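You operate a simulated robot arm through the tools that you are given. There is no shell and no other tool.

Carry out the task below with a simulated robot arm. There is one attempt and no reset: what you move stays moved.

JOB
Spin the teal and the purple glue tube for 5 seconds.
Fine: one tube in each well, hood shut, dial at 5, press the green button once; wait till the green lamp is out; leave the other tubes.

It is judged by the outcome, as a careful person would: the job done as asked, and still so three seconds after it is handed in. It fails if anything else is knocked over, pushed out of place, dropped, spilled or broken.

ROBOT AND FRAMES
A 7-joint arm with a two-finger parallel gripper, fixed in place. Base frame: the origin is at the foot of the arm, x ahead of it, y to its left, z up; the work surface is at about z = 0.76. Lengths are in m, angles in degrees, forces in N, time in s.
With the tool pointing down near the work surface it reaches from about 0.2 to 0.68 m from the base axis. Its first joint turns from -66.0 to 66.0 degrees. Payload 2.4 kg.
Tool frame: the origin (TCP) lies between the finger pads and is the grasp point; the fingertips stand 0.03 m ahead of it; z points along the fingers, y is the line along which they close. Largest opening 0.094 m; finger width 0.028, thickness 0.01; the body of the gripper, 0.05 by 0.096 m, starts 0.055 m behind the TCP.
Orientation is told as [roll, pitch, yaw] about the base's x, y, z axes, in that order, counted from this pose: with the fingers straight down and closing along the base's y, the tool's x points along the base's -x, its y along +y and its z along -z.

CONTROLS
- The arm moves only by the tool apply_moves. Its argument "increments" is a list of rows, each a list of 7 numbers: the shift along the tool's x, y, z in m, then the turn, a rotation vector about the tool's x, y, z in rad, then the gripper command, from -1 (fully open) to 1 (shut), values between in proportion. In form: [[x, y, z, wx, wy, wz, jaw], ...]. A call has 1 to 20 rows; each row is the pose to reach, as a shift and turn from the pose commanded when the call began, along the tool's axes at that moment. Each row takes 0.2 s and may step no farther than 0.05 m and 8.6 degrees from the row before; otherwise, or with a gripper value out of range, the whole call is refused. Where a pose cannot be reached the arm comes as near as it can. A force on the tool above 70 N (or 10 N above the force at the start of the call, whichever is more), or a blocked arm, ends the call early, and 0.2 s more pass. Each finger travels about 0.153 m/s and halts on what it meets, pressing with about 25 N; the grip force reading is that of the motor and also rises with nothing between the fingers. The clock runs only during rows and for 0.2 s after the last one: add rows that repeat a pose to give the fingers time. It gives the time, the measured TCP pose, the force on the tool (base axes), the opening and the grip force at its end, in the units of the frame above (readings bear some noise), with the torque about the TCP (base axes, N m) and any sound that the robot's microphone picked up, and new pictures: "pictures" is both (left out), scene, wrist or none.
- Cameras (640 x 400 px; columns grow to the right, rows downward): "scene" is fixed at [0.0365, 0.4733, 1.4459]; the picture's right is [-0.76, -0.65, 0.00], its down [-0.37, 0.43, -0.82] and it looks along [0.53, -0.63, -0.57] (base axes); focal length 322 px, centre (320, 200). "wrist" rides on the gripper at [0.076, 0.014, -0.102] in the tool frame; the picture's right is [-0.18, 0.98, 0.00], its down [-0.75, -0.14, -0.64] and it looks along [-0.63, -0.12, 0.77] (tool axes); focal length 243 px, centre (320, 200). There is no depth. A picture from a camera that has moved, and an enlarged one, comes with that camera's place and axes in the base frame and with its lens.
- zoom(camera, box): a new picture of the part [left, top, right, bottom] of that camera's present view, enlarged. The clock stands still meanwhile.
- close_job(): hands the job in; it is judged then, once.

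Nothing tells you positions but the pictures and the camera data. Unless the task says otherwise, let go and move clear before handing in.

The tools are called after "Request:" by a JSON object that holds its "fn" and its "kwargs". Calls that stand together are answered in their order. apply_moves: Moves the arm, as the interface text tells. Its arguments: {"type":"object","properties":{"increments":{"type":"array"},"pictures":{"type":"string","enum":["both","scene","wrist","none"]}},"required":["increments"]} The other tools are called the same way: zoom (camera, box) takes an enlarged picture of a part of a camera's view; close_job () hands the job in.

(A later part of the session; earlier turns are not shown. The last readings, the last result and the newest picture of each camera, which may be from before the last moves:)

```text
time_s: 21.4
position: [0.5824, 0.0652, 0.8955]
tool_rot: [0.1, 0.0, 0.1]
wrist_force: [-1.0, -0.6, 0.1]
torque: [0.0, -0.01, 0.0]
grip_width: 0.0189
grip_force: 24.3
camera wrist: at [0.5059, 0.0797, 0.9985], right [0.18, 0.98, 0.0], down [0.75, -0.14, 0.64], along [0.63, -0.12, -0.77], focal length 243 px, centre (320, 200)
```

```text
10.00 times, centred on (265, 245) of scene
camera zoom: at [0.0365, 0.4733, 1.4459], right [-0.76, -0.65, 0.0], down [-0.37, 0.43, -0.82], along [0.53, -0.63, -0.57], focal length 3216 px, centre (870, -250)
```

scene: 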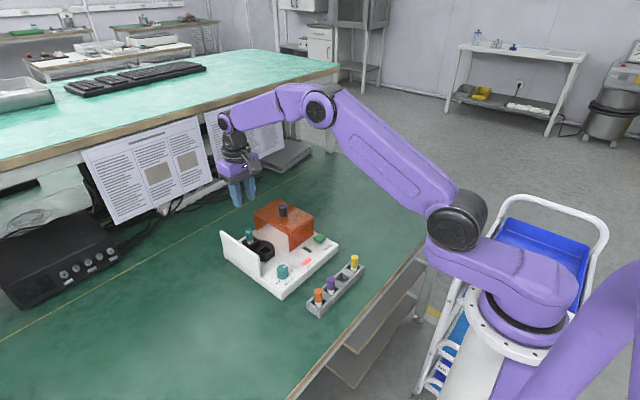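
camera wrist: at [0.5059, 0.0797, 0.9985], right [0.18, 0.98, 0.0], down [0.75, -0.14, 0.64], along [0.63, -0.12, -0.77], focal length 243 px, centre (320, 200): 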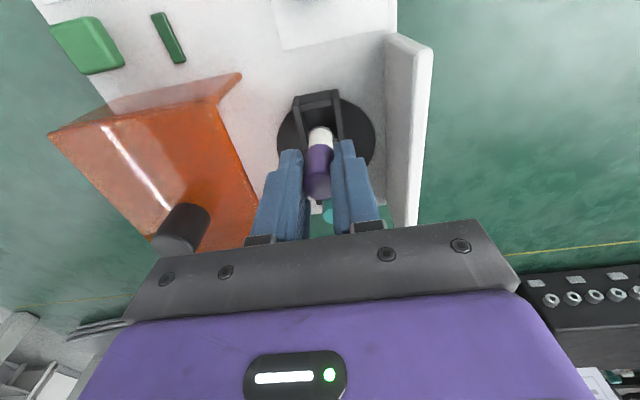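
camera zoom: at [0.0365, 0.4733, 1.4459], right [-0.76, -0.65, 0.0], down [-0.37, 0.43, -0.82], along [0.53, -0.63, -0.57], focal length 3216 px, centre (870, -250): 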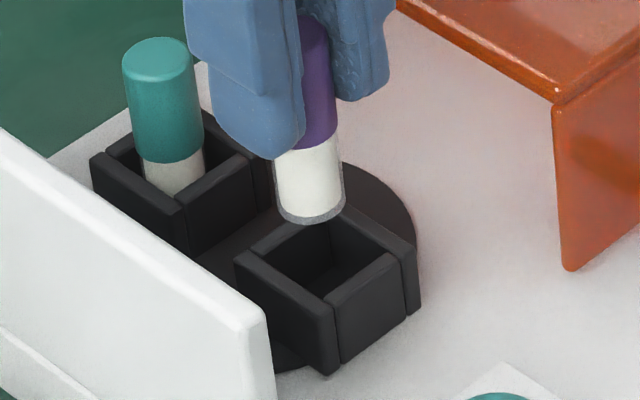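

The near well's centre works out to (0.5825, 0.065) and the tube is aligned with it. I'll lower it in gradually.

Request:
{"fn": "apply_moves", "kwargs": {"increments": [[0, 0, 0.01, 0, 0, 0, 1], [0, 0, 0.02, 0, 0, 0, 1], [0, 0, 0.026, 0, 0, 0, 1], [0, 0, 0.026, 0, 0, 0, 1]], "pictures": "none"}}

Request:
{"fn": "zoom", "kwargs": {"camera": "scene", "box": [220, 200, 320, 270]}}

Request:
{"fn": "zoom", "kwargs": {"camera": "wrist", "box": [280, 80, 360, 150]}}

```text
time_s: 22.4
position: [0.5831, 0.0654, 0.8689]
tool_rot: [0.0, -0.1, 0.1]
wrist_force: [0.2, 0.0, -0.2]
torque: [-0.02, 0.0, 0.06]
grip_width: 0.0188
grip_force: 25.1
```

```text
5.71 times, centred on (270, 235) of scene
camera zoom: at [0.0365, 0.4733, 1.4459], right [-0.76, -0.65, 0.0], down [-0.37, 0.43, -0.82], along [0.53, -0.63, -0.57], focal length 1838 px, centre (606, 0)
```

zoom: 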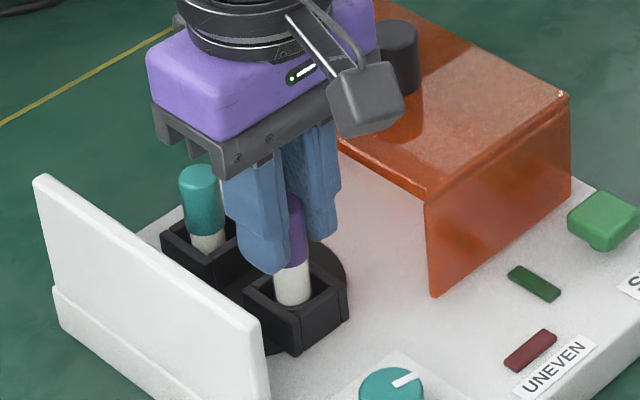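

```text
5.71 times, centred on (320, 115) of wrist
camera zoom: at [0.5054, 0.0789, 0.9724], right [0.18, 0.98, 0.0], down [0.75, -0.14, 0.64], along [0.63, -0.12, -0.77], focal length 1386 px, centre (320, 686)
```

zoom: 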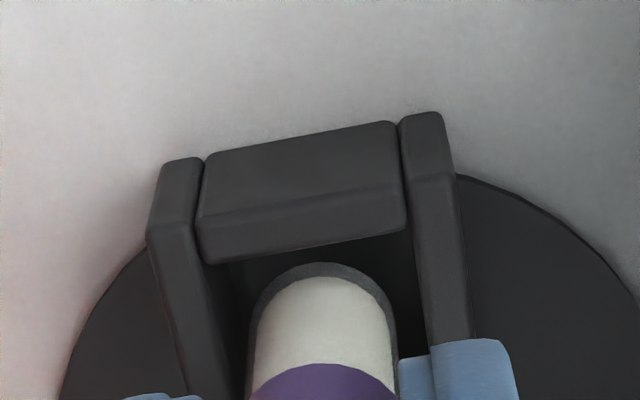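

The UNEVEN lamp has gone out, so both tubes are sensed, and purple is inside the near well. I'll lower to the bottom in small steps.

Request:
{"fn": "apply_moves", "kwargs": {"increments": [[0, 0, 0.004, 0, 0, 0, 1], [0, 0, 0.008, 0, 0, 0, 1], [0, 0, 0.012, 0, 0, 0, 1], [0, 0, 0.012, 0, 0, 0, 1]], "pictures": "none"}}

```text
time_s: 23.4
position: [0.5825, 0.0651, 0.8563]
tool_rot: [-0.1, 0.0, 0.0]
wrist_force: [0.1, -0.7, -0.9]
torque: [0.0, 0.02, 0.03]
grip_width: 0.019
grip_force: 24.4
```

Request:
{"fn": "apply_moves", "kwargs": {"increments": [[0, 0, 0.002, 0, 0, 0, 1], [0, 0, 0.004, 0, 0, 0, 1], [0, 0, 0.004, 0, 0, 0, 1]], "pictures": "none"}}

```text
time_s: 24.2
position: [0.5827, 0.065, 0.854]
tool_rot: [0.0, 0.0, 0.0]
wrist_force: [0.0, -0.8, -0.3]
torque: [0.02, -0.02, -0.03]
grip_width: 0.019
grip_force: 25.7
```

Request:
{"fn": "apply_moves", "kwargs": {"increments": [[0, 0, 0.001, 0, 0, 0, 1], [0, 0, 0.003, 0, 0, 0, 1], [0, 0, 0.003, 0, 0, 0, 1]], "pictures": "none"}}

```text
time_s: 25.0
position: [0.5838, 0.0653, 0.8523]
tool_rot: [0.0, -0.2, 0.0]
wrist_force: [-1.6, -0.1, 17.6]
torque: [-0.05, 0.02, 0.01]
grip_width: 0.0192
grip_force: 25.1
```

Purple is on the well floor (17.6 N). Ease off, open gently and rise.

Request:
{"fn": "apply_moves", "kwargs": {"increments": [[0, 0, -0.0025, 0, 0, 0, 1], [0, 0, -0.0025, 0, 0, 0, 0.6], [0, 0, -0.0025, 0, 0, 0, 0.3], [0, 0, -0.0025, 0, 0, 0, 0.3], [0, 0, -0.02, 0, 0, 0, 0.3], [0, 0, -0.06, 0, 0, 0, 0.3], [0, 0, -0.105, 0, 0, 0, 0.3], [0.03, 0, -0.125, 0, 0, 0, 0.3], [0.06, 0, -0.125, 0, 0, 0, 0.3], [0.06, 0, -0.125, 0, 0, 0, 0.3]]}}

Request:
{"fn": "zoom", "kwargs": {"camera": "scene", "box": [220, 190, 330, 290]}}

Request:
{"fn": "zoom", "kwargs": {"camera": "wrist", "box": [100, 0, 440, 220]}}

Request:
{"fn": "zoom", "kwargs": {"camera": "wrist", "box": [280, 0, 400, 75]}}

```text
time_s: 27.2
position: [0.5204, 0.064, 0.9761]
tool_rot: [0.0, 0.0, 0.0]
wrist_force: [0.2, 0.6, -0.1]
torque: [0.04, 0.02, -0.03]
grip_width: 0.0329
grip_force: 0.0
camera wrist: at [0.4434, 0.0796, 1.0797], right [0.18, 0.98, 0.0], down [0.75, -0.14, 0.64], along [0.63, -0.12, -0.77], focal length 243 px, centre (320, 200)
```

scene: 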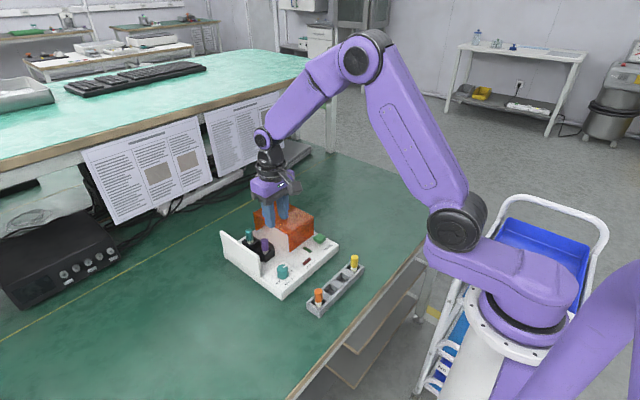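
wrist: 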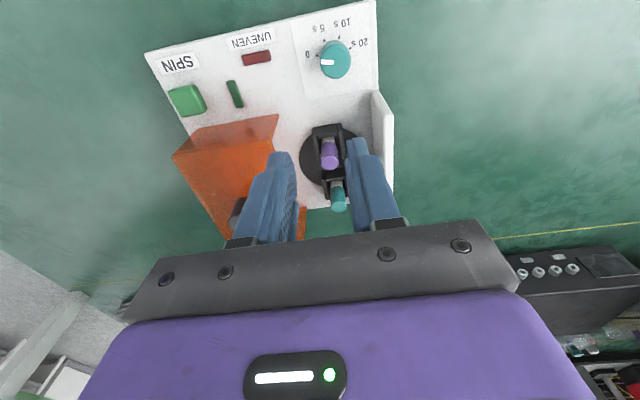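

```text
4.00 times, centred on (275, 240) of scene
camera zoom: at [0.0365, 0.4733, 1.4459], right [-0.76, -0.65, 0.0], down [-0.37, 0.43, -0.82], along [0.53, -0.63, -0.57], focal length 1286 px, centre (500, 40)
```

zoom: 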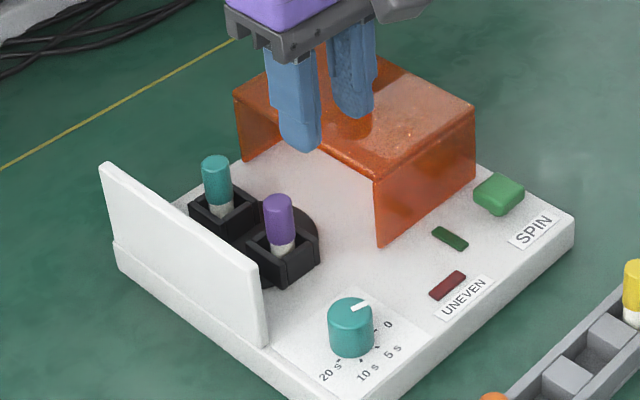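

```text
1.82 times, centred on (270, 110) of wrist
camera zoom: at [0.4434, 0.0796, 1.0797], right [0.18, 0.98, 0.0], down [0.75, -0.14, 0.64], along [0.63, -0.12, -0.77], focal length 441 px, centre (411, 364)
```

zoom: 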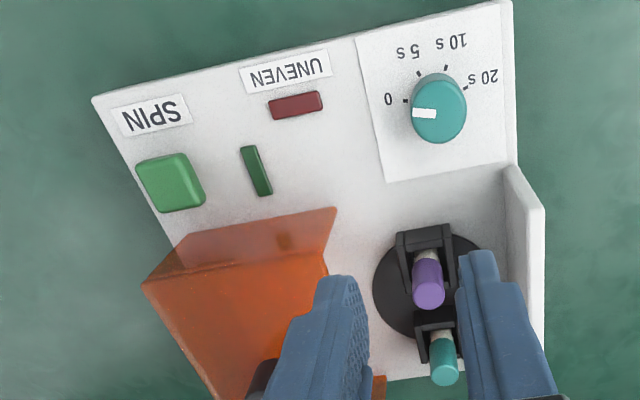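

```text
5.33 times, centred on (340, 38) of wrist
camera zoom: at [0.4434, 0.0796, 1.0797], right [0.18, 0.98, 0.0], down [0.75, -0.14, 0.64], along [0.63, -0.12, -0.77], focal length 1294 px, centre (213, 1067)
```

zoom: 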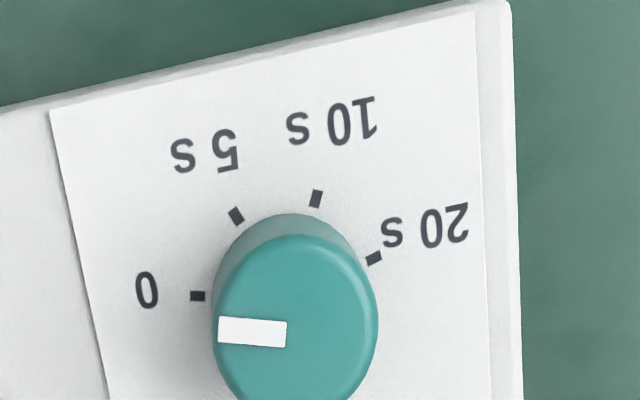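

Both tubes stand in their wells. Before sliding the hood I'll set the dial, so I need its centre and height precisely; zooming on it and on the hood.

Request:
{"fn": "zoom", "kwargs": {"camera": "scene", "box": [265, 255, 315, 290]}}

Request:
{"fn": "zoom", "kwargs": {"camera": "wrist", "box": [300, 0, 380, 90]}}

Request:
{"fn": "zoom", "kwargs": {"camera": "scene", "box": [235, 190, 325, 260]}}

```text
11.43 times, centred on (290, 272) of scene
camera zoom: at [0.0365, 0.4733, 1.4459], right [-0.76, -0.65, 0.0], down [-0.37, 0.43, -0.82], along [0.53, -0.63, -0.57], focal length 3675 px, centre (663, -629)
```

zoom: 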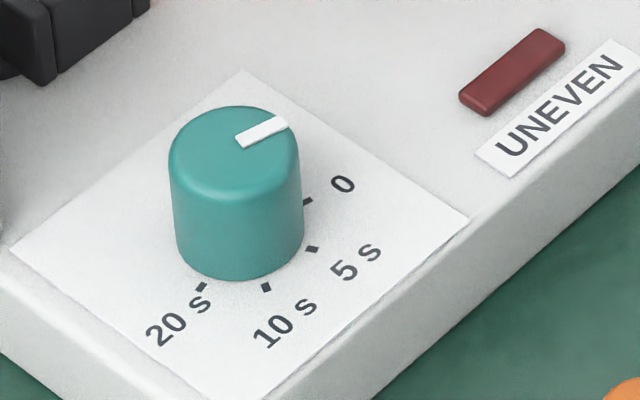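

```text
4.44 times, centred on (340, 45) of wrist
camera zoom: at [0.4434, 0.0796, 1.0797], right [0.18, 0.98, 0.0], down [0.75, -0.14, 0.64], along [0.63, -0.12, -0.77], focal length 1078 px, centre (231, 889)
```

zoom: 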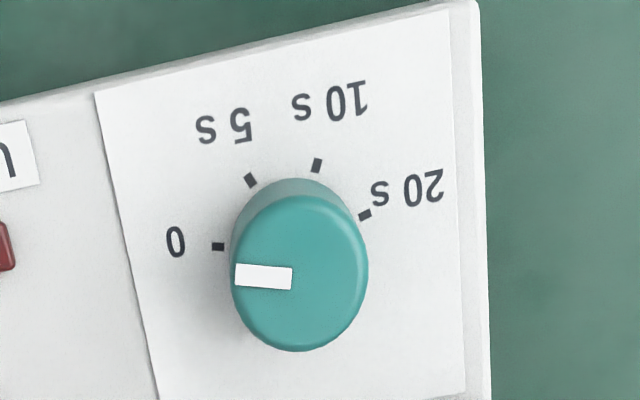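

```text
5.71 times, centred on (280, 225) of scene
camera zoom: at [0.0365, 0.4733, 1.4459], right [-0.76, -0.65, 0.0], down [-0.37, 0.43, -0.82], along [0.53, -0.63, -0.57], focal length 1838 px, centre (549, 57)
```

zoom: 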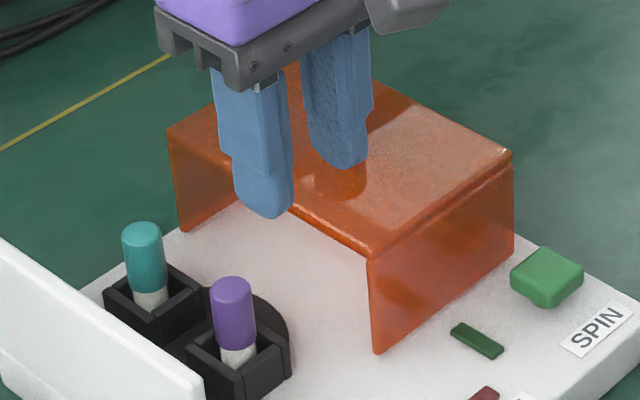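

The dial's ticks lie 50° apart on a circle centred at about (0.494, 0.085), with the knob top near z 0.82. The pointer is exactly at 0, so 5 s means 50° clockwise seen from above. I'll hover over the knob and check alignment.

Request:
{"fn": "apply_moves", "kwargs": {"increments": [[0.013, 0.01, 0.02, 0, 0, 0, 0.0], [0.026, 0.02, 0.05, 0, 0, 0, 0.0], [0.026, 0.02, 0.09, 0, 0, 0, 0.0], [0.026, 0.02, 0.105, 0, 0, 0, 0.0], [0.026, 0.02, 0.105, 0, 0, 0, 0.0]]}}

Request:
{"fn": "zoom", "kwargs": {"camera": "wrist", "box": [220, 60, 420, 220]}}

Request:
{"fn": "zoom", "kwargs": {"camera": "scene", "box": [235, 210, 325, 300]}}

```text
time_s: 28.4
position: [0.4969, 0.0833, 0.8687]
tool_rot: [0.1, -0.1, 0.0]
wrist_force: [0.3, -0.3, -0.4]
torque: [0.02, 0.01, 0.0]
grip_width: 0.0471
grip_force: 0.1
camera wrist: at [0.4186, 0.0982, 0.9719], right [0.18, 0.98, 0.0], down [0.75, -0.14, 0.64], along [0.63, -0.12, -0.77], focal length 243 px, centre (320, 200)
```

scene: 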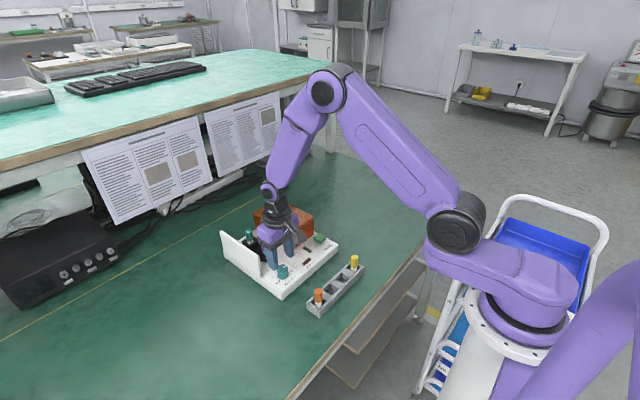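
wrist: 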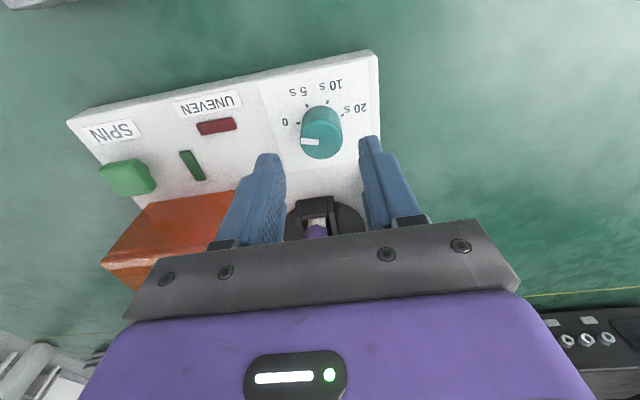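

```text
2.50 times, centred on (320, 140) of wrist
camera zoom: at [0.4186, 0.0982, 0.9719], right [0.18, 0.98, 0.0], down [0.75, -0.14, 0.64], along [0.63, -0.12, -0.77], focal length 606 px, centre (320, 350)
```

zoom: 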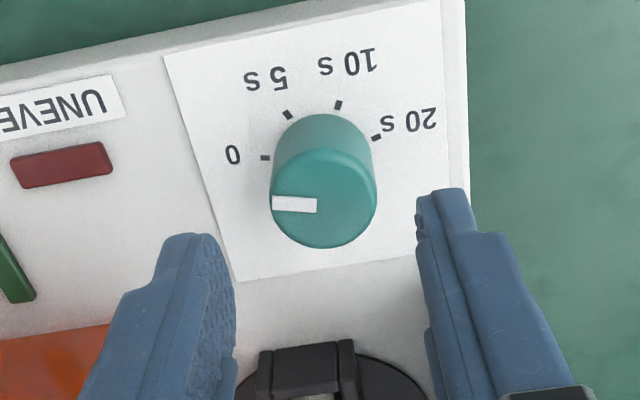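

```text
4.44 times, centred on (280, 255) of scene
camera zoom: at [0.0365, 0.4733, 1.4459], right [-0.76, -0.65, 0.0], down [-0.37, 0.43, -0.82], along [0.53, -0.63, -0.57], focal length 1429 px, centre (498, -44)
```

zoom: 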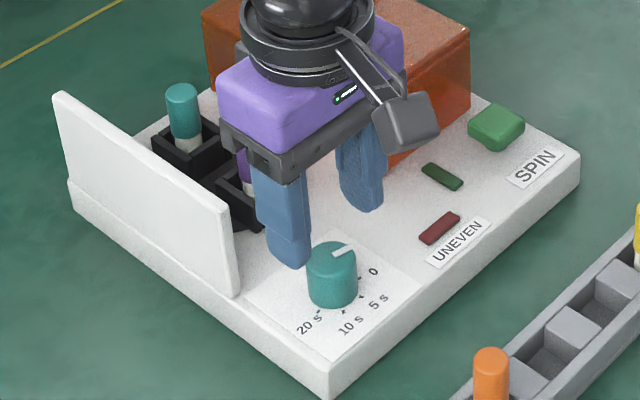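

The knob is centred in y and about 2.5 mm toward the robot. I'll adjust, descend so the tips are a few mm above the panel, and close on the knob.

Request:
{"fn": "apply_moves", "kwargs": {"increments": [[0.0025, 0.0003, 0.025, 0, 0, 0, 0.0], [0.0025, 0.0003, 0.045, 0, 0, 0, 0.0], [0.0025, 0.0003, 0.045, 0, 0, 0, 0.0], [0.0025, 0.0003, 0.045, 0, 0, 0, 0.3], [0.0025, 0.0003, 0.045, 0, 0, 0, 0.6], [0.0025, 0.0003, 0.045, 0, 0, 0, 0.6], [0.0025, 0.0003, 0.045, 0, 0, 0, 0.6]]}}

Request:
{"fn": "zoom", "kwargs": {"camera": "wrist", "box": [220, 60, 420, 220]}}

Request:
{"fn": "zoom", "kwargs": {"camera": "scene", "box": [235, 210, 325, 300]}}

```text
time_s: 30.0
position: [0.4949, 0.0856, 0.8227]
tool_rot: [0.0, 0.0, 0.0]
wrist_force: [1.2, -9.0, -6.1]
torque: [0.51, -0.48, 0.04]
grip_width: 0.0296
grip_force: 44.9
camera wrist: at [0.4168, 0.0995, 0.927], right [0.18, 0.98, 0.0], down [0.75, -0.14, 0.64], along [0.63, -0.12, -0.77], focal length 243 px, centre (320, 200)
```

scene: 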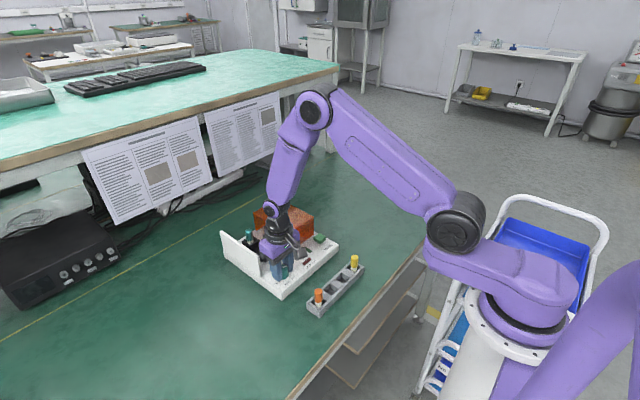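
wrist: 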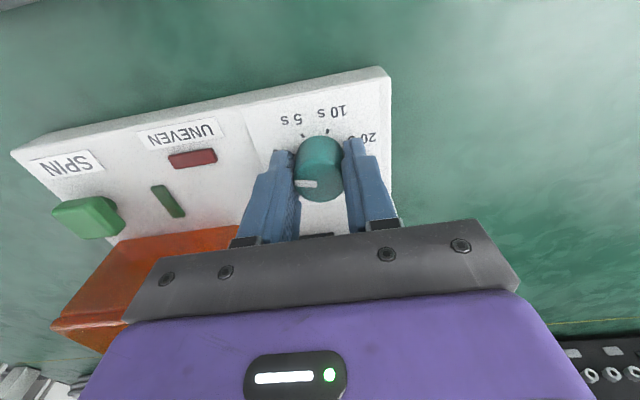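

```text
2.50 times, centred on (320, 140) of wrist
camera zoom: at [0.4168, 0.0995, 0.927], right [0.18, 0.98, 0.0], down [0.75, -0.14, 0.64], along [0.63, -0.12, -0.77], focal length 606 px, centre (320, 350)
```

zoom: 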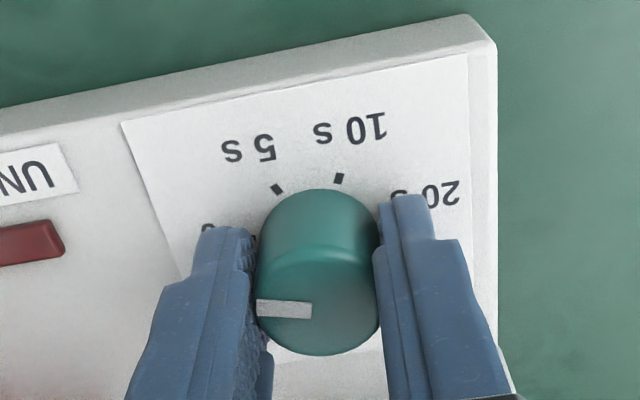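

```text
4.44 times, centred on (280, 255) of scene
camera zoom: at [0.0366, 0.4731, 1.446], right [-0.76, -0.65, 0.0], down [-0.37, 0.43, -0.82], along [0.53, -0.63, -0.57], focal length 1429 px, centre (498, -44)
```

zoom: 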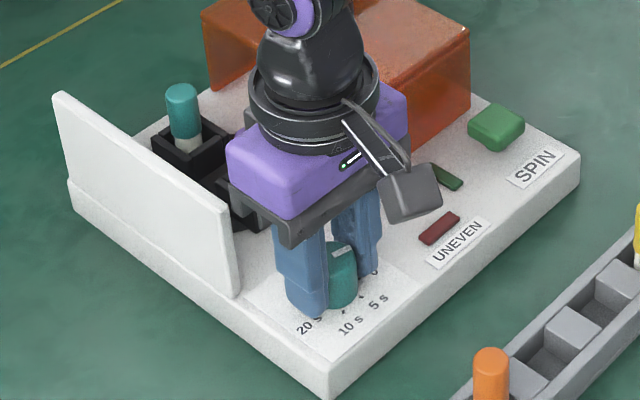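

The knob is gripped (29.6 mm). I'll turn it 50° clockwise seen from above, which is +0.873 rad about the tool's z.

Request:
{"fn": "apply_moves", "kwargs": {"increments": [[0, 0, 0, 0, 0, 0.145, 0.6], [0, 0, 0, 0, 0, 0.29, 0.6], [0, 0, 0, 0, 0, 0.435, 0.6], [0, 0, 0, 0, 0, 0.58, 0.6], [0, 0, 0, 0, 0, 0.725, 0.6], [0, 0, 0, 0, 0, 0.873, 0.6], [0, 0, 0, 0, 0, 0.873, 0.6]]}}

Request:
{"fn": "zoom", "kwargs": {"camera": "wrist", "box": [220, 60, 420, 220]}}

Request:
{"fn": "zoom", "kwargs": {"camera": "scene", "box": [235, 210, 325, 300]}}

```text
time_s: 31.6
position: [0.4954, 0.0851, 0.8246]
tool_rot: [-0.1, 0.1, -50.1]
wrist_force: [1.7, -2.8, -27.2]
torque: [0.72, -0.31, 0.0]
grip_width: 0.0297
grip_force: 44.7
camera wrist: at [0.4551, 0.153, 0.9276], right [0.87, 0.49, 0.0], down [0.38, -0.67, 0.64], along [0.31, -0.56, -0.77], focal length 243 px, centre (320, 200)
```

scene: 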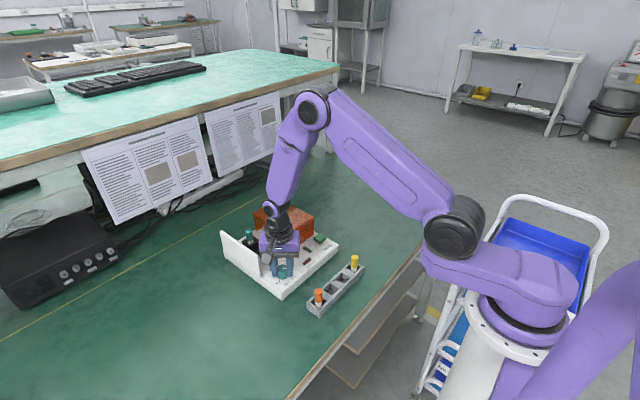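
wrist: 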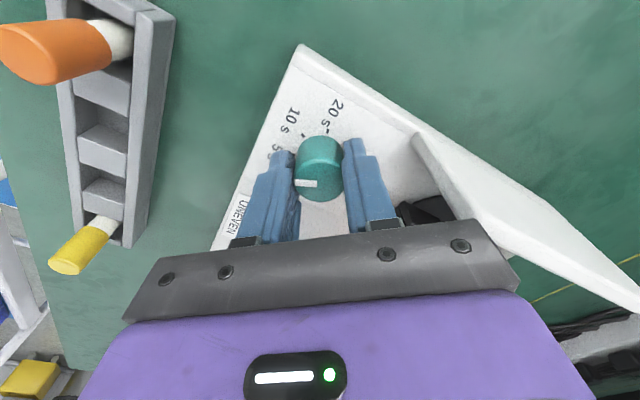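

```text
2.50 times, centred on (320, 140) of wrist
camera zoom: at [0.4551, 0.153, 0.9276], right [0.87, 0.49, 0.0], down [0.38, -0.67, 0.64], along [0.31, -0.56, -0.77], focal length 606 px, centre (320, 350)
```

zoom: 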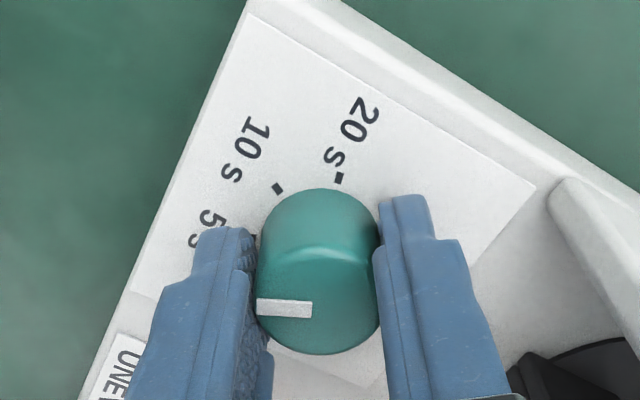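

```text
4.44 times, centred on (280, 255) of scene
camera zoom: at [0.037, 0.4733, 1.4459], right [-0.76, -0.65, 0.0], down [-0.37, 0.43, -0.82], along [0.53, -0.63, -0.57], focal length 1429 px, centre (498, -44)
```

zoom: 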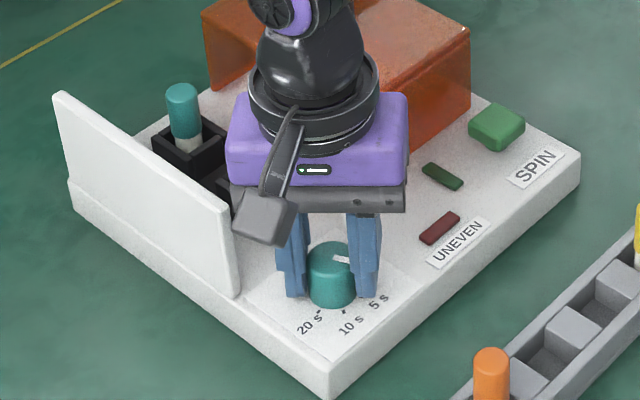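

The pointer turned along with the gripper. I'll open, rise straight up and inspect the pointer against the 5 s tick.

Request:
{"fn": "apply_moves", "kwargs": {"increments": [[0, 0, 0, 0, 0, 0, 0.3], [0, 0, 0, 0, 0, 0, 0.0], [0, 0, 0, 0, 0, 0, 0.0], [0, 0, -0.03, 0, 0, 0, 0.0], [0, 0, -0.075, 0, 0, 0, 0.0], [0, 0, -0.12, 0, 0, 0, 0.0], [0, 0, -0.12, 0, 0, -0.145, 0.0], [0, 0, -0.12, 0, 0, -0.29, 0.0], [0, 0, -0.12, 0, 0, -0.435, 0.0], [0, 0, -0.12, 0, 0, -0.58, 0.0], [0, 0, -0.12, 0, 0, -0.725, 0.0], [0, 0, -0.12, 0, 0, -0.873, 0.0], [0, 0, -0.12, 0, 0, -0.873, 0.0]]}}

Request:
{"fn": "zoom", "kwargs": {"camera": "wrist", "box": [260, 40, 400, 180]}}

Request:
{"fn": "zoom", "kwargs": {"camera": "scene", "box": [265, 255, 315, 290]}}

```text
time_s: 34.4
position: [0.4936, 0.0871, 0.9446]
tool_rot: [0.0, 0.0, 0.2]
wrist_force: [0.3, -0.5, 0.2]
torque: [-0.04, 0.0, 0.01]
grip_width: 0.0472
grip_force: 0.0
camera wrist: at [0.4161, 0.0996, 1.0484], right [0.18, 0.98, 0.0], down [0.75, -0.14, 0.64], along [0.63, -0.12, -0.77], focal length 243 px, centre (320, 200)
```

scene: 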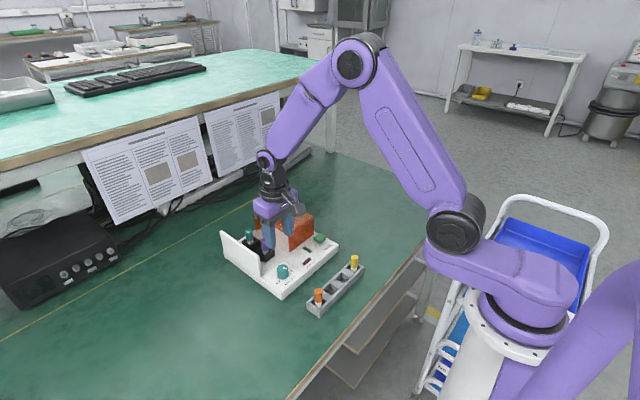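
wrist: 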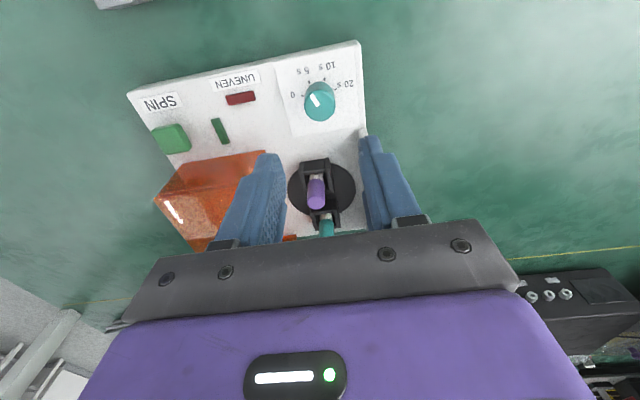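

```text
2.86 times, centred on (330, 110) of wrist
camera zoom: at [0.4161, 0.0996, 1.0484], right [0.18, 0.98, 0.0], down [0.75, -0.14, 0.64], along [0.63, -0.12, -0.77], focal length 693 px, centre (291, 457)
```

zoom: 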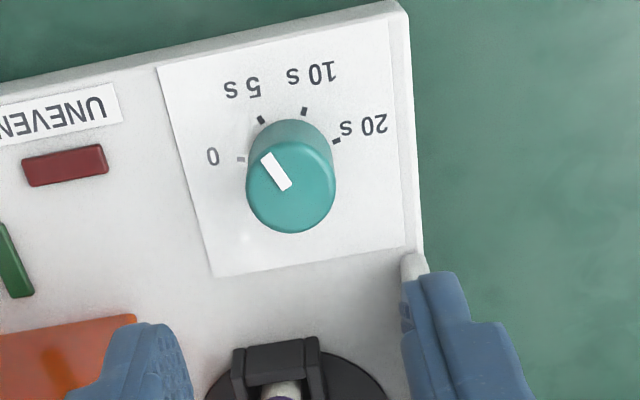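

```text
11.43 times, centred on (290, 272) of scene
camera zoom: at [0.0365, 0.4733, 1.4459], right [-0.76, -0.65, 0.0], down [-0.37, 0.43, -0.82], along [0.53, -0.63, -0.57], focal length 3675 px, centre (663, -629)
```

zoom: 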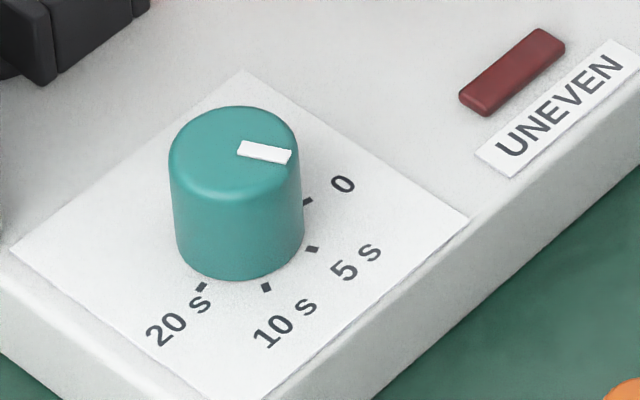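

The pointer now sits on the 5 s tick in both views (about 65°, as expected). Next the hood: I'll move high over its black knob and measure it.

Request:
{"fn": "apply_moves", "kwargs": {"increments": [[0, -0.02, -0.03, 0, 0, 0, 0.0], [-0.02, -0.055, -0.05, 0, 0, 0, 0.0], [-0.04, -0.09, -0.05, 0, 0, 0, 0.0], [-0.055, -0.125, -0.05, 0, 0, 0, 0.0], [-0.055, -0.125, -0.05, 0, 0, 0, 0.0]]}}

Request:
{"fn": "zoom", "kwargs": {"camera": "wrist", "box": [220, 0, 440, 170]}}

Request:
{"fn": "zoom", "kwargs": {"camera": "scene", "box": [235, 190, 325, 260]}}

```text
time_s: 35.6
position: [0.5482, -0.0394, 0.9934]
tool_rot: [0.0, 0.0, 0.1]
wrist_force: [0.4, -0.3, -0.5]
torque: [0.02, 0.02, -0.03]
grip_width: 0.047
grip_force: 0.2
camera wrist: at [0.4708, -0.0254, 1.0968], right [0.18, 0.98, 0.0], down [0.75, -0.14, 0.64], along [0.63, -0.12, -0.77], focal length 243 px, centre (320, 200)
```

scene: 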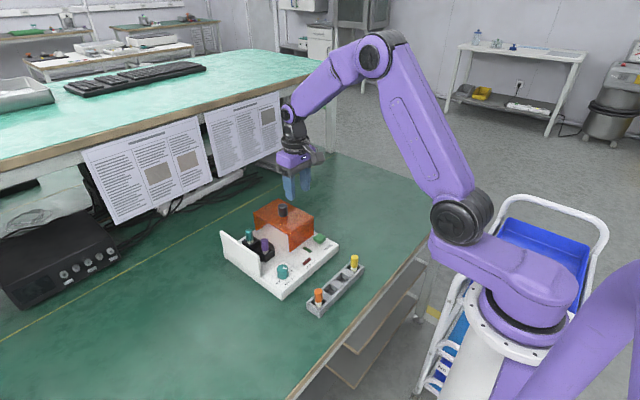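
wrist: 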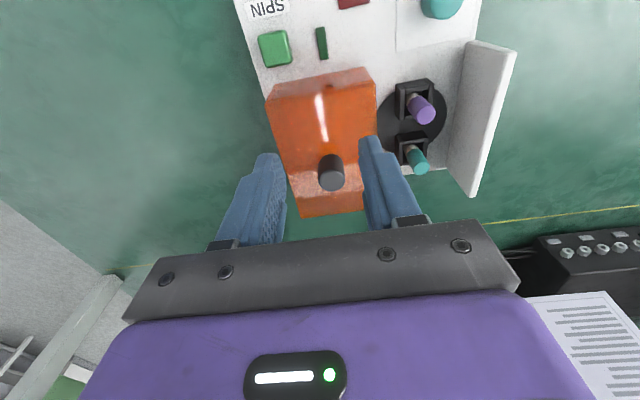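

```text
2.35 times, centred on (330, 85) of wrist
camera zoom: at [0.4708, -0.0254, 1.0968], right [0.18, 0.98, 0.0], down [0.75, -0.14, 0.64], along [0.63, -0.12, -0.77], focal length 571 px, centre (296, 471)
```

zoom: 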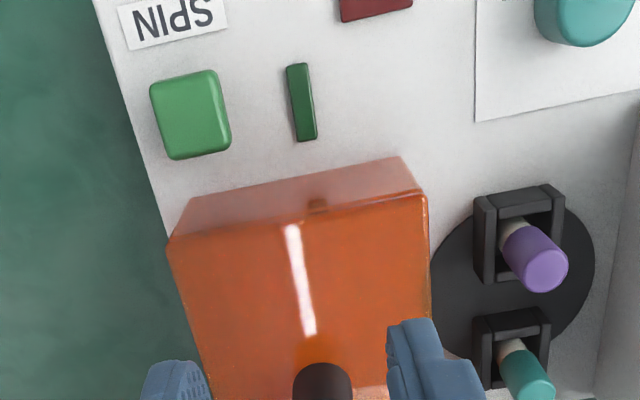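

```text
5.71 times, centred on (280, 225) of scene
camera zoom: at [0.0365, 0.4733, 1.4459], right [-0.76, -0.65, 0.0], down [-0.37, 0.43, -0.82], along [0.53, -0.63, -0.57], focal length 1838 px, centre (549, 57)
```

zoom: 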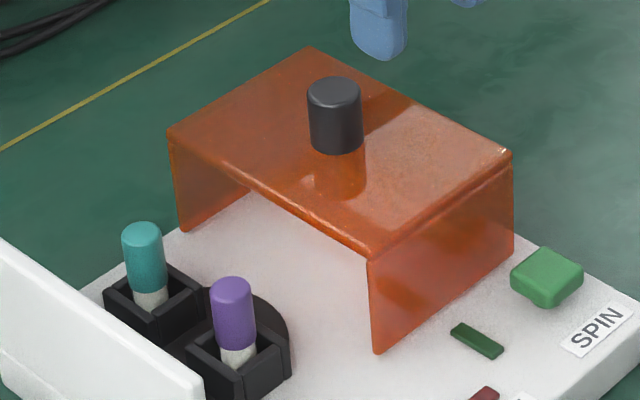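

The hood's knob top is about (0.611, −0.040, 0.894) and the hood's top is near 0.862, while the tube caps are at about 0.850, so it should clear them. I'll hover over the knob and check.

Request:
{"fn": "apply_moves", "kwargs": {"increments": [[-0.035, 0, 0.01, 0, 0, 0, 0.0], [-0.0615, 0, 0.03, 0, 0, 0, 0.0], [-0.0615, 0, 0.05, 0, 0, 0, 0.0], [-0.0615, 0, 0.05, 0, 0, 0, 0.0]]}}

Request:
{"fn": "zoom", "kwargs": {"camera": "wrist", "box": [220, 60, 420, 220]}}

Request:
{"fn": "zoom", "kwargs": {"camera": "scene", "box": [235, 170, 325, 240]}}

```text
time_s: 36.6
position: [0.6091, -0.0394, 0.9437]
tool_rot: [0.1, 0.0, 0.1]
wrist_force: [-1.0, -0.1, -0.4]
torque: [0.0, 0.03, 0.0]
grip_width: 0.0471
grip_force: 0.0
camera wrist: at [0.5323, -0.025, 1.0472], right [0.18, 0.98, 0.0], down [0.75, -0.14, 0.64], along [0.63, -0.12, -0.77], focal length 243 px, centre (320, 200)
```

scene: 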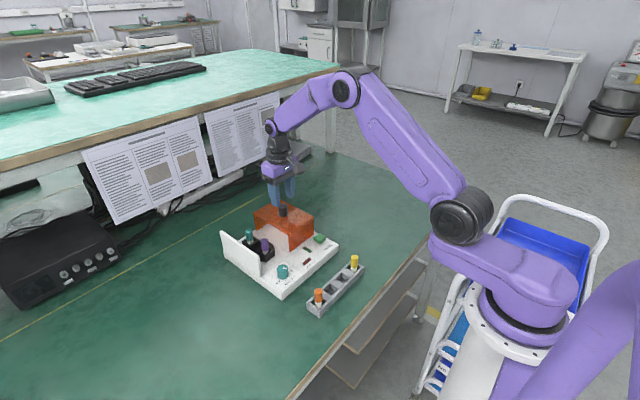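
wrist: 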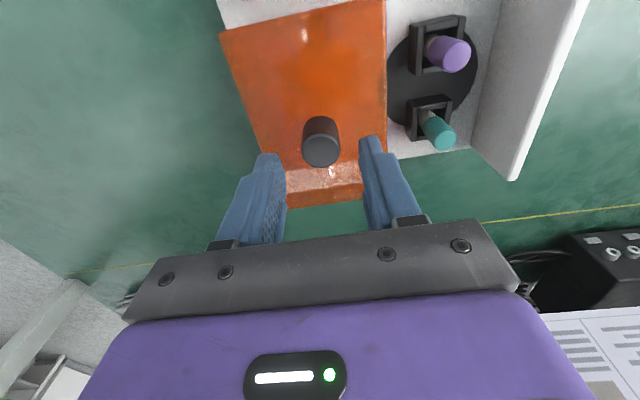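

```text
2.50 times, centred on (320, 140) of wrist
camera zoom: at [0.5323, -0.025, 1.0472], right [0.18, 0.98, 0.0], down [0.75, -0.14, 0.64], along [0.63, -0.12, -0.77], focal length 606 px, centre (320, 350)
```

zoom: 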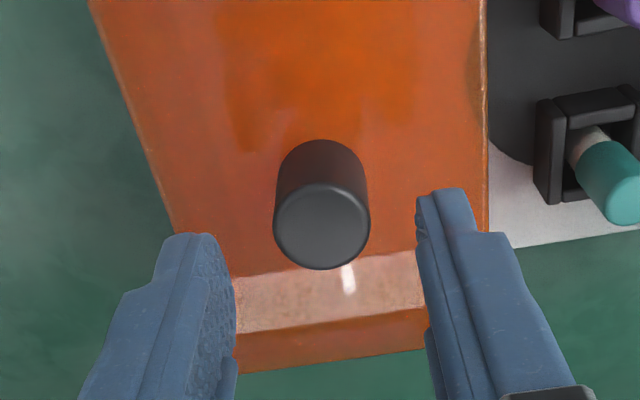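

```text
5.71 times, centred on (280, 205) of scene
camera zoom: at [0.0365, 0.4733, 1.4459], right [-0.76, -0.65, 0.0], down [-0.37, 0.43, -0.82], along [0.53, -0.63, -0.57], focal length 1838 px, centre (549, 171)
```

zoom: 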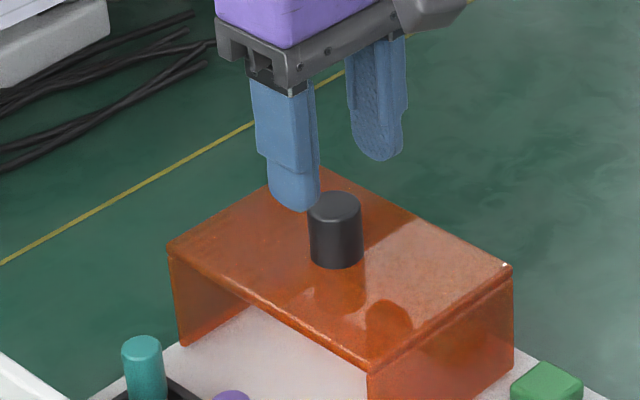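

The knob is centred to within a few mm. I'll shift 3 mm forward, descend around it and close.

Request:
{"fn": "apply_moves", "kwargs": {"increments": [[-0.003, -0.0008, 0.02, 0, 0, 0, 0.0], [-0.003, -0.0008, 0.04, 0, 0, 0, 0.0], [-0.003, -0.0008, 0.047, 0, 0, 0, 0.0], [-0.003, -0.0008, 0.047, 0, 0, 0, 0.3], [-0.003, -0.0008, 0.047, 0, 0, 0, 0.6], [-0.003, -0.0008, 0.047, 0, 0, 0, 0.7], [-0.003, -0.0008, 0.047, 0, 0, 0, 0.7]]}}

Request:
{"fn": "zoom", "kwargs": {"camera": "wrist", "box": [220, 60, 420, 220]}}

Request:
{"fn": "zoom", "kwargs": {"camera": "scene", "box": [235, 170, 325, 240]}}

```text
time_s: 38.2
position: [0.6117, -0.0401, 0.8979]
tool_rot: [0.0, 0.0, 0.1]
wrist_force: [1.2, 1.8, -3.7]
torque: [-0.15, -0.14, -0.05]
grip_width: 0.0277
grip_force: 44.7
camera wrist: at [0.5351, -0.0256, 1.0014], right [0.18, 0.98, 0.0], down [0.75, -0.14, 0.64], along [0.63, -0.12, -0.77], focal length 243 px, centre (320, 200)
```

scene: 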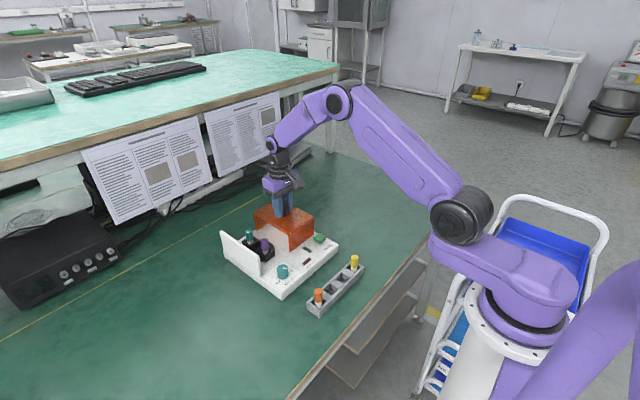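
wrist: 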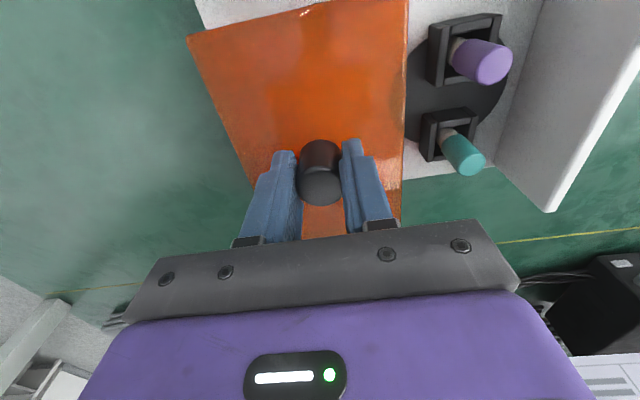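

```text
2.50 times, centred on (320, 140) of wrist
camera zoom: at [0.5351, -0.0256, 1.0014], right [0.18, 0.98, 0.0], down [0.75, -0.14, 0.64], along [0.63, -0.12, -0.77], focal length 606 px, centre (320, 350)
```

zoom: 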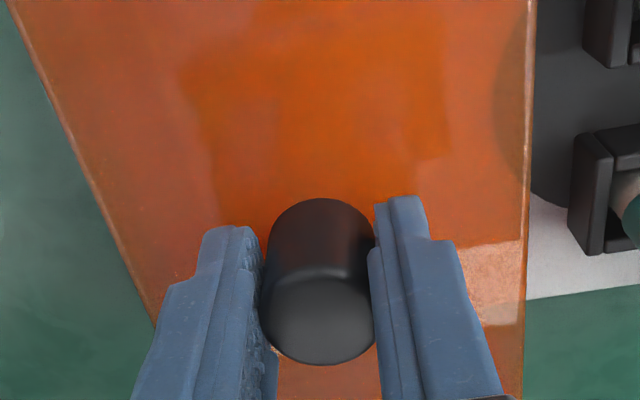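

```text
5.71 times, centred on (280, 205) of scene
camera zoom: at [0.0366, 0.4734, 1.4459], right [-0.76, -0.65, 0.0], down [-0.37, 0.43, -0.82], along [0.53, -0.63, -0.57], focal length 1838 px, centre (549, 171)
```

zoom: 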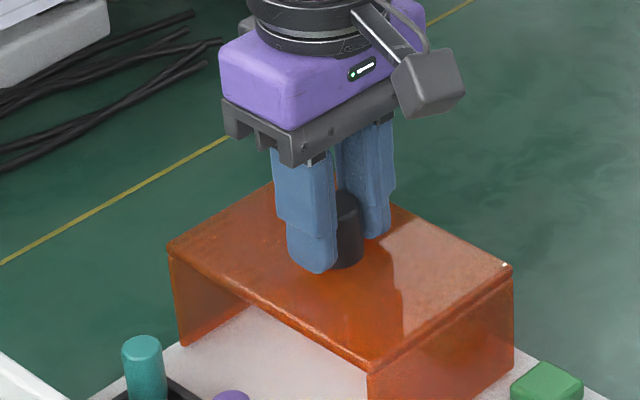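

The knob is held. I'll slide the hood 3 cm in +y first, watching the forces, before it reaches the caps.

Request:
{"fn": "apply_moves", "kwargs": {"increments": [[0, 0.008, 0, 0, 0, 0, 0.7], [0, 0.016, 0, 0, 0, 0, 0.7], [0, 0.024, 0, 0, 0, 0, 0.7], [0, 0.03, 0, 0, 0, 0, 0.7], [0, 0.03, 0, 0, 0, 0, 0.7]]}}

Request:
{"fn": "zoom", "kwargs": {"camera": "scene", "box": [225, 190, 335, 280]}}

Request:
{"fn": "zoom", "kwargs": {"camera": "wrist", "box": [340, 0, 560, 220]}}

```text
time_s: 39.4
position: [0.612, -0.0104, 0.8976]
tool_rot: [0.0, 0.2, 0.1]
wrist_force: [-9.6, -0.3, 1.9]
torque: [0.24, -0.08, -0.02]
grip_width: 0.0276
grip_force: 45.8
camera wrist: at [0.5357, 0.0041, 1.0017], right [0.18, 0.98, 0.0], down [0.76, -0.14, 0.64], along [0.63, -0.12, -0.77], focal length 243 px, centre (320, 200)
```

scene: 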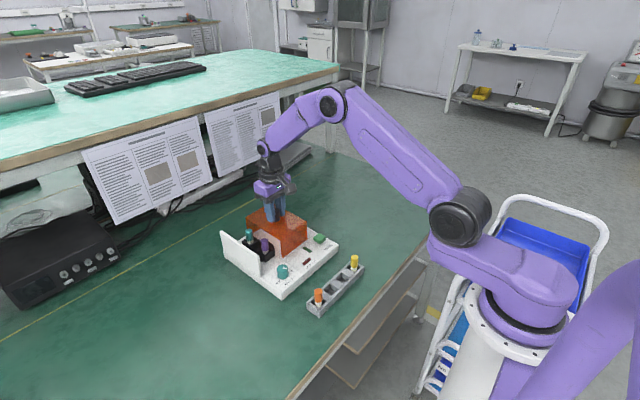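
wrist: 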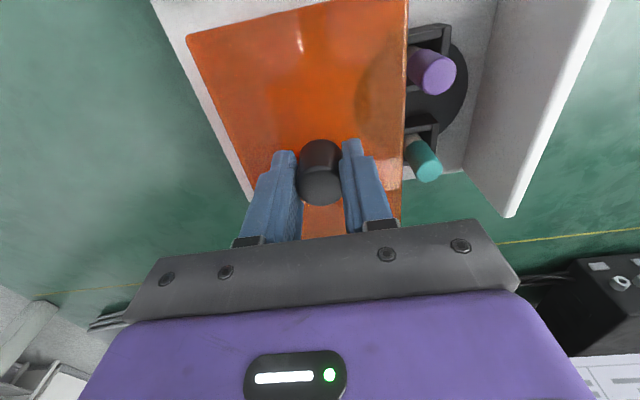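

```text
4.44 times, centred on (280, 235) of scene
camera zoom: at [0.0362, 0.4733, 1.4459], right [-0.76, -0.65, 0.0], down [-0.37, 0.43, -0.82], along [0.53, -0.63, -0.57], focal length 1429 px, centre (498, 44)
```

zoom: 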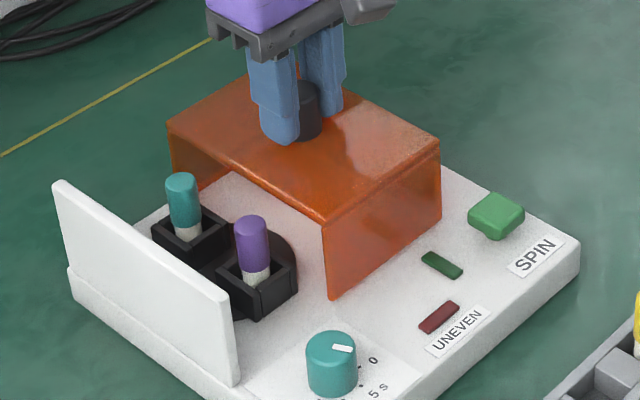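

```text
1.82 times, centred on (450, 110) of wrist
camera zoom: at [0.5357, 0.0041, 1.0017], right [0.18, 0.98, 0.0], down [0.76, -0.14, 0.64], along [0.63, -0.12, -0.77], focal length 441 px, centre (84, 364)
```

zoom: 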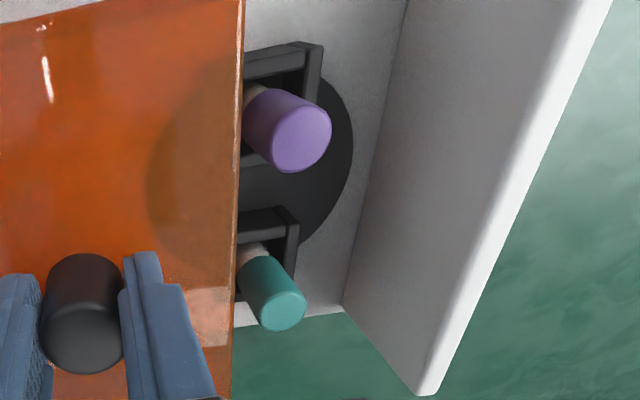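

The hood slides freely and stays level. Next 2 cm takes its edge over the caps; I'll go slowly and watch the tubes.

Request:
{"fn": "apply_moves", "kwargs": {"increments": [[0, 0.005, 0, 0, 0, 0, 0.7], [0, 0.01, 0, 0, 0, 0, 0.7], [0, 0.015, 0, 0, 0, 0, 0.7], [0, 0.02, 0, 0, 0, 0, 0.7], [0, 0.02, 0, 0, 0, 0, 0.7]], "pictures": "wrist"}}

Request:
{"fn": "zoom", "kwargs": {"camera": "scene", "box": [225, 190, 335, 280]}}

```text
time_s: 40.6
position: [0.6129, 0.011, 0.8968]
tool_rot: [0.0, 0.0, 0.1]
wrist_force: [-9.7, -0.7, -2.4]
torque: [0.39, -0.12, -0.04]
grip_width: 0.0274
grip_force: 45.1
camera wrist: at [0.5355, 0.025, 1.0015], right [0.18, 0.98, 0.0], down [0.75, -0.14, 0.64], along [0.63, -0.12, -0.77], focal length 243 px, centre (320, 200)
```

wrist: 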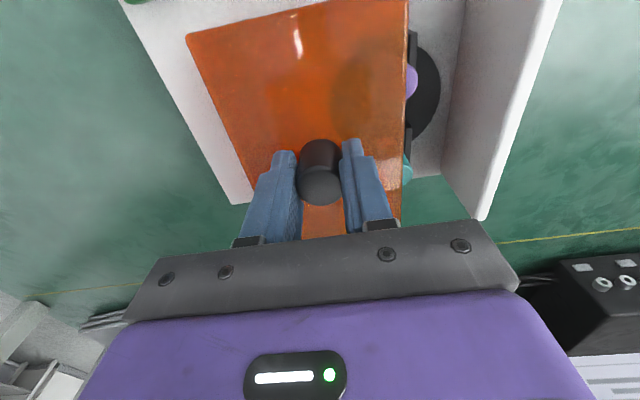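

```text
4.44 times, centred on (280, 235) of scene
camera zoom: at [0.0363, 0.4733, 1.4459], right [-0.76, -0.65, 0.0], down [-0.37, 0.43, -0.82], along [0.53, -0.63, -0.57], focal length 1429 px, centre (498, 44)
```

zoom: 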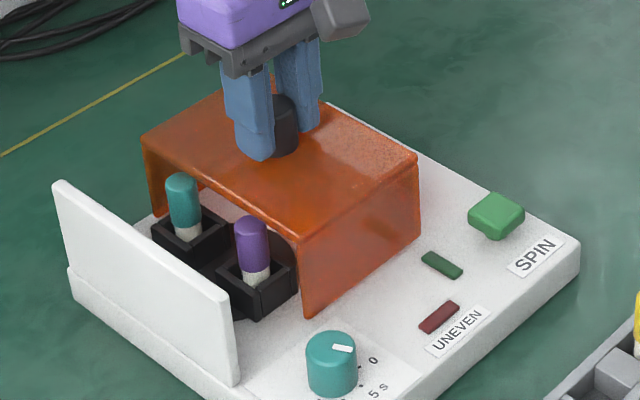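

The hood's edge passes over the caps without touching, and the tubes stay upright. Continuing toward the end wall.

Request:
{"fn": "apply_moves", "kwargs": {"increments": [[0, 0.007, 0, 0, 0, 0, 0.7], [0, 0.014, 0, 0, 0, 0, 0.7], [0, 0.021, 0, 0, 0, 0, 0.7], [0, 0.028, 0, 0, 0, 0, 0.7], [0, 0.035, 0, 0, 0, 0, 0.7], [0, 0.035, 0, 0, 0, 0, 0.7]], "pictures": "wrist"}}

Request:
{"fn": "zoom", "kwargs": {"camera": "scene", "box": [225, 190, 335, 280]}}

```text
time_s: 42.0
position: [0.6135, 0.0461, 0.8981]
tool_rot: [0.1, 0.0, 0.0]
wrist_force: [-8.6, -0.6, -0.5]
torque: [0.43, 0.24, -0.07]
grip_width: 0.0275
grip_force: 45.1
camera wrist: at [0.5356, 0.0595, 1.0015], right [0.18, 0.98, 0.0], down [0.75, -0.14, 0.64], along [0.63, -0.12, -0.77], focal length 243 px, centre (320, 200)
```

wrist: 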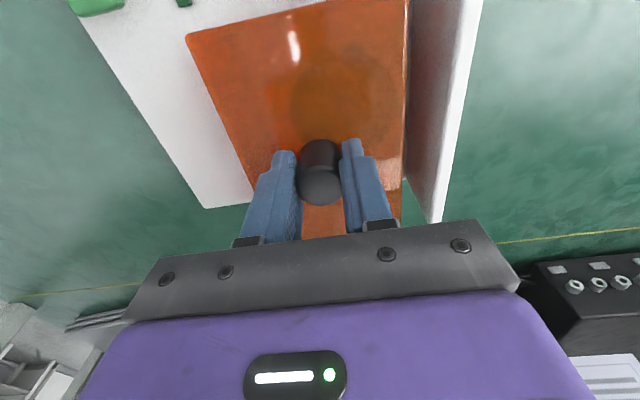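

```text
4.44 times, centred on (280, 235) of scene
camera zoom: at [0.0363, 0.4733, 1.4459], right [-0.76, -0.65, 0.0], down [-0.37, 0.43, -0.82], along [0.53, -0.63, -0.57], focal length 1429 px, centre (498, 44)
```

zoom: 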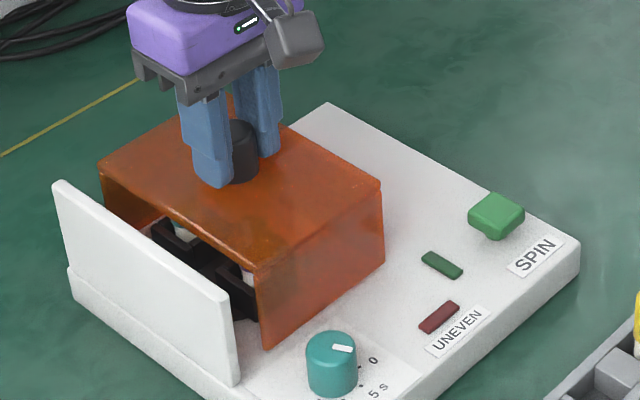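

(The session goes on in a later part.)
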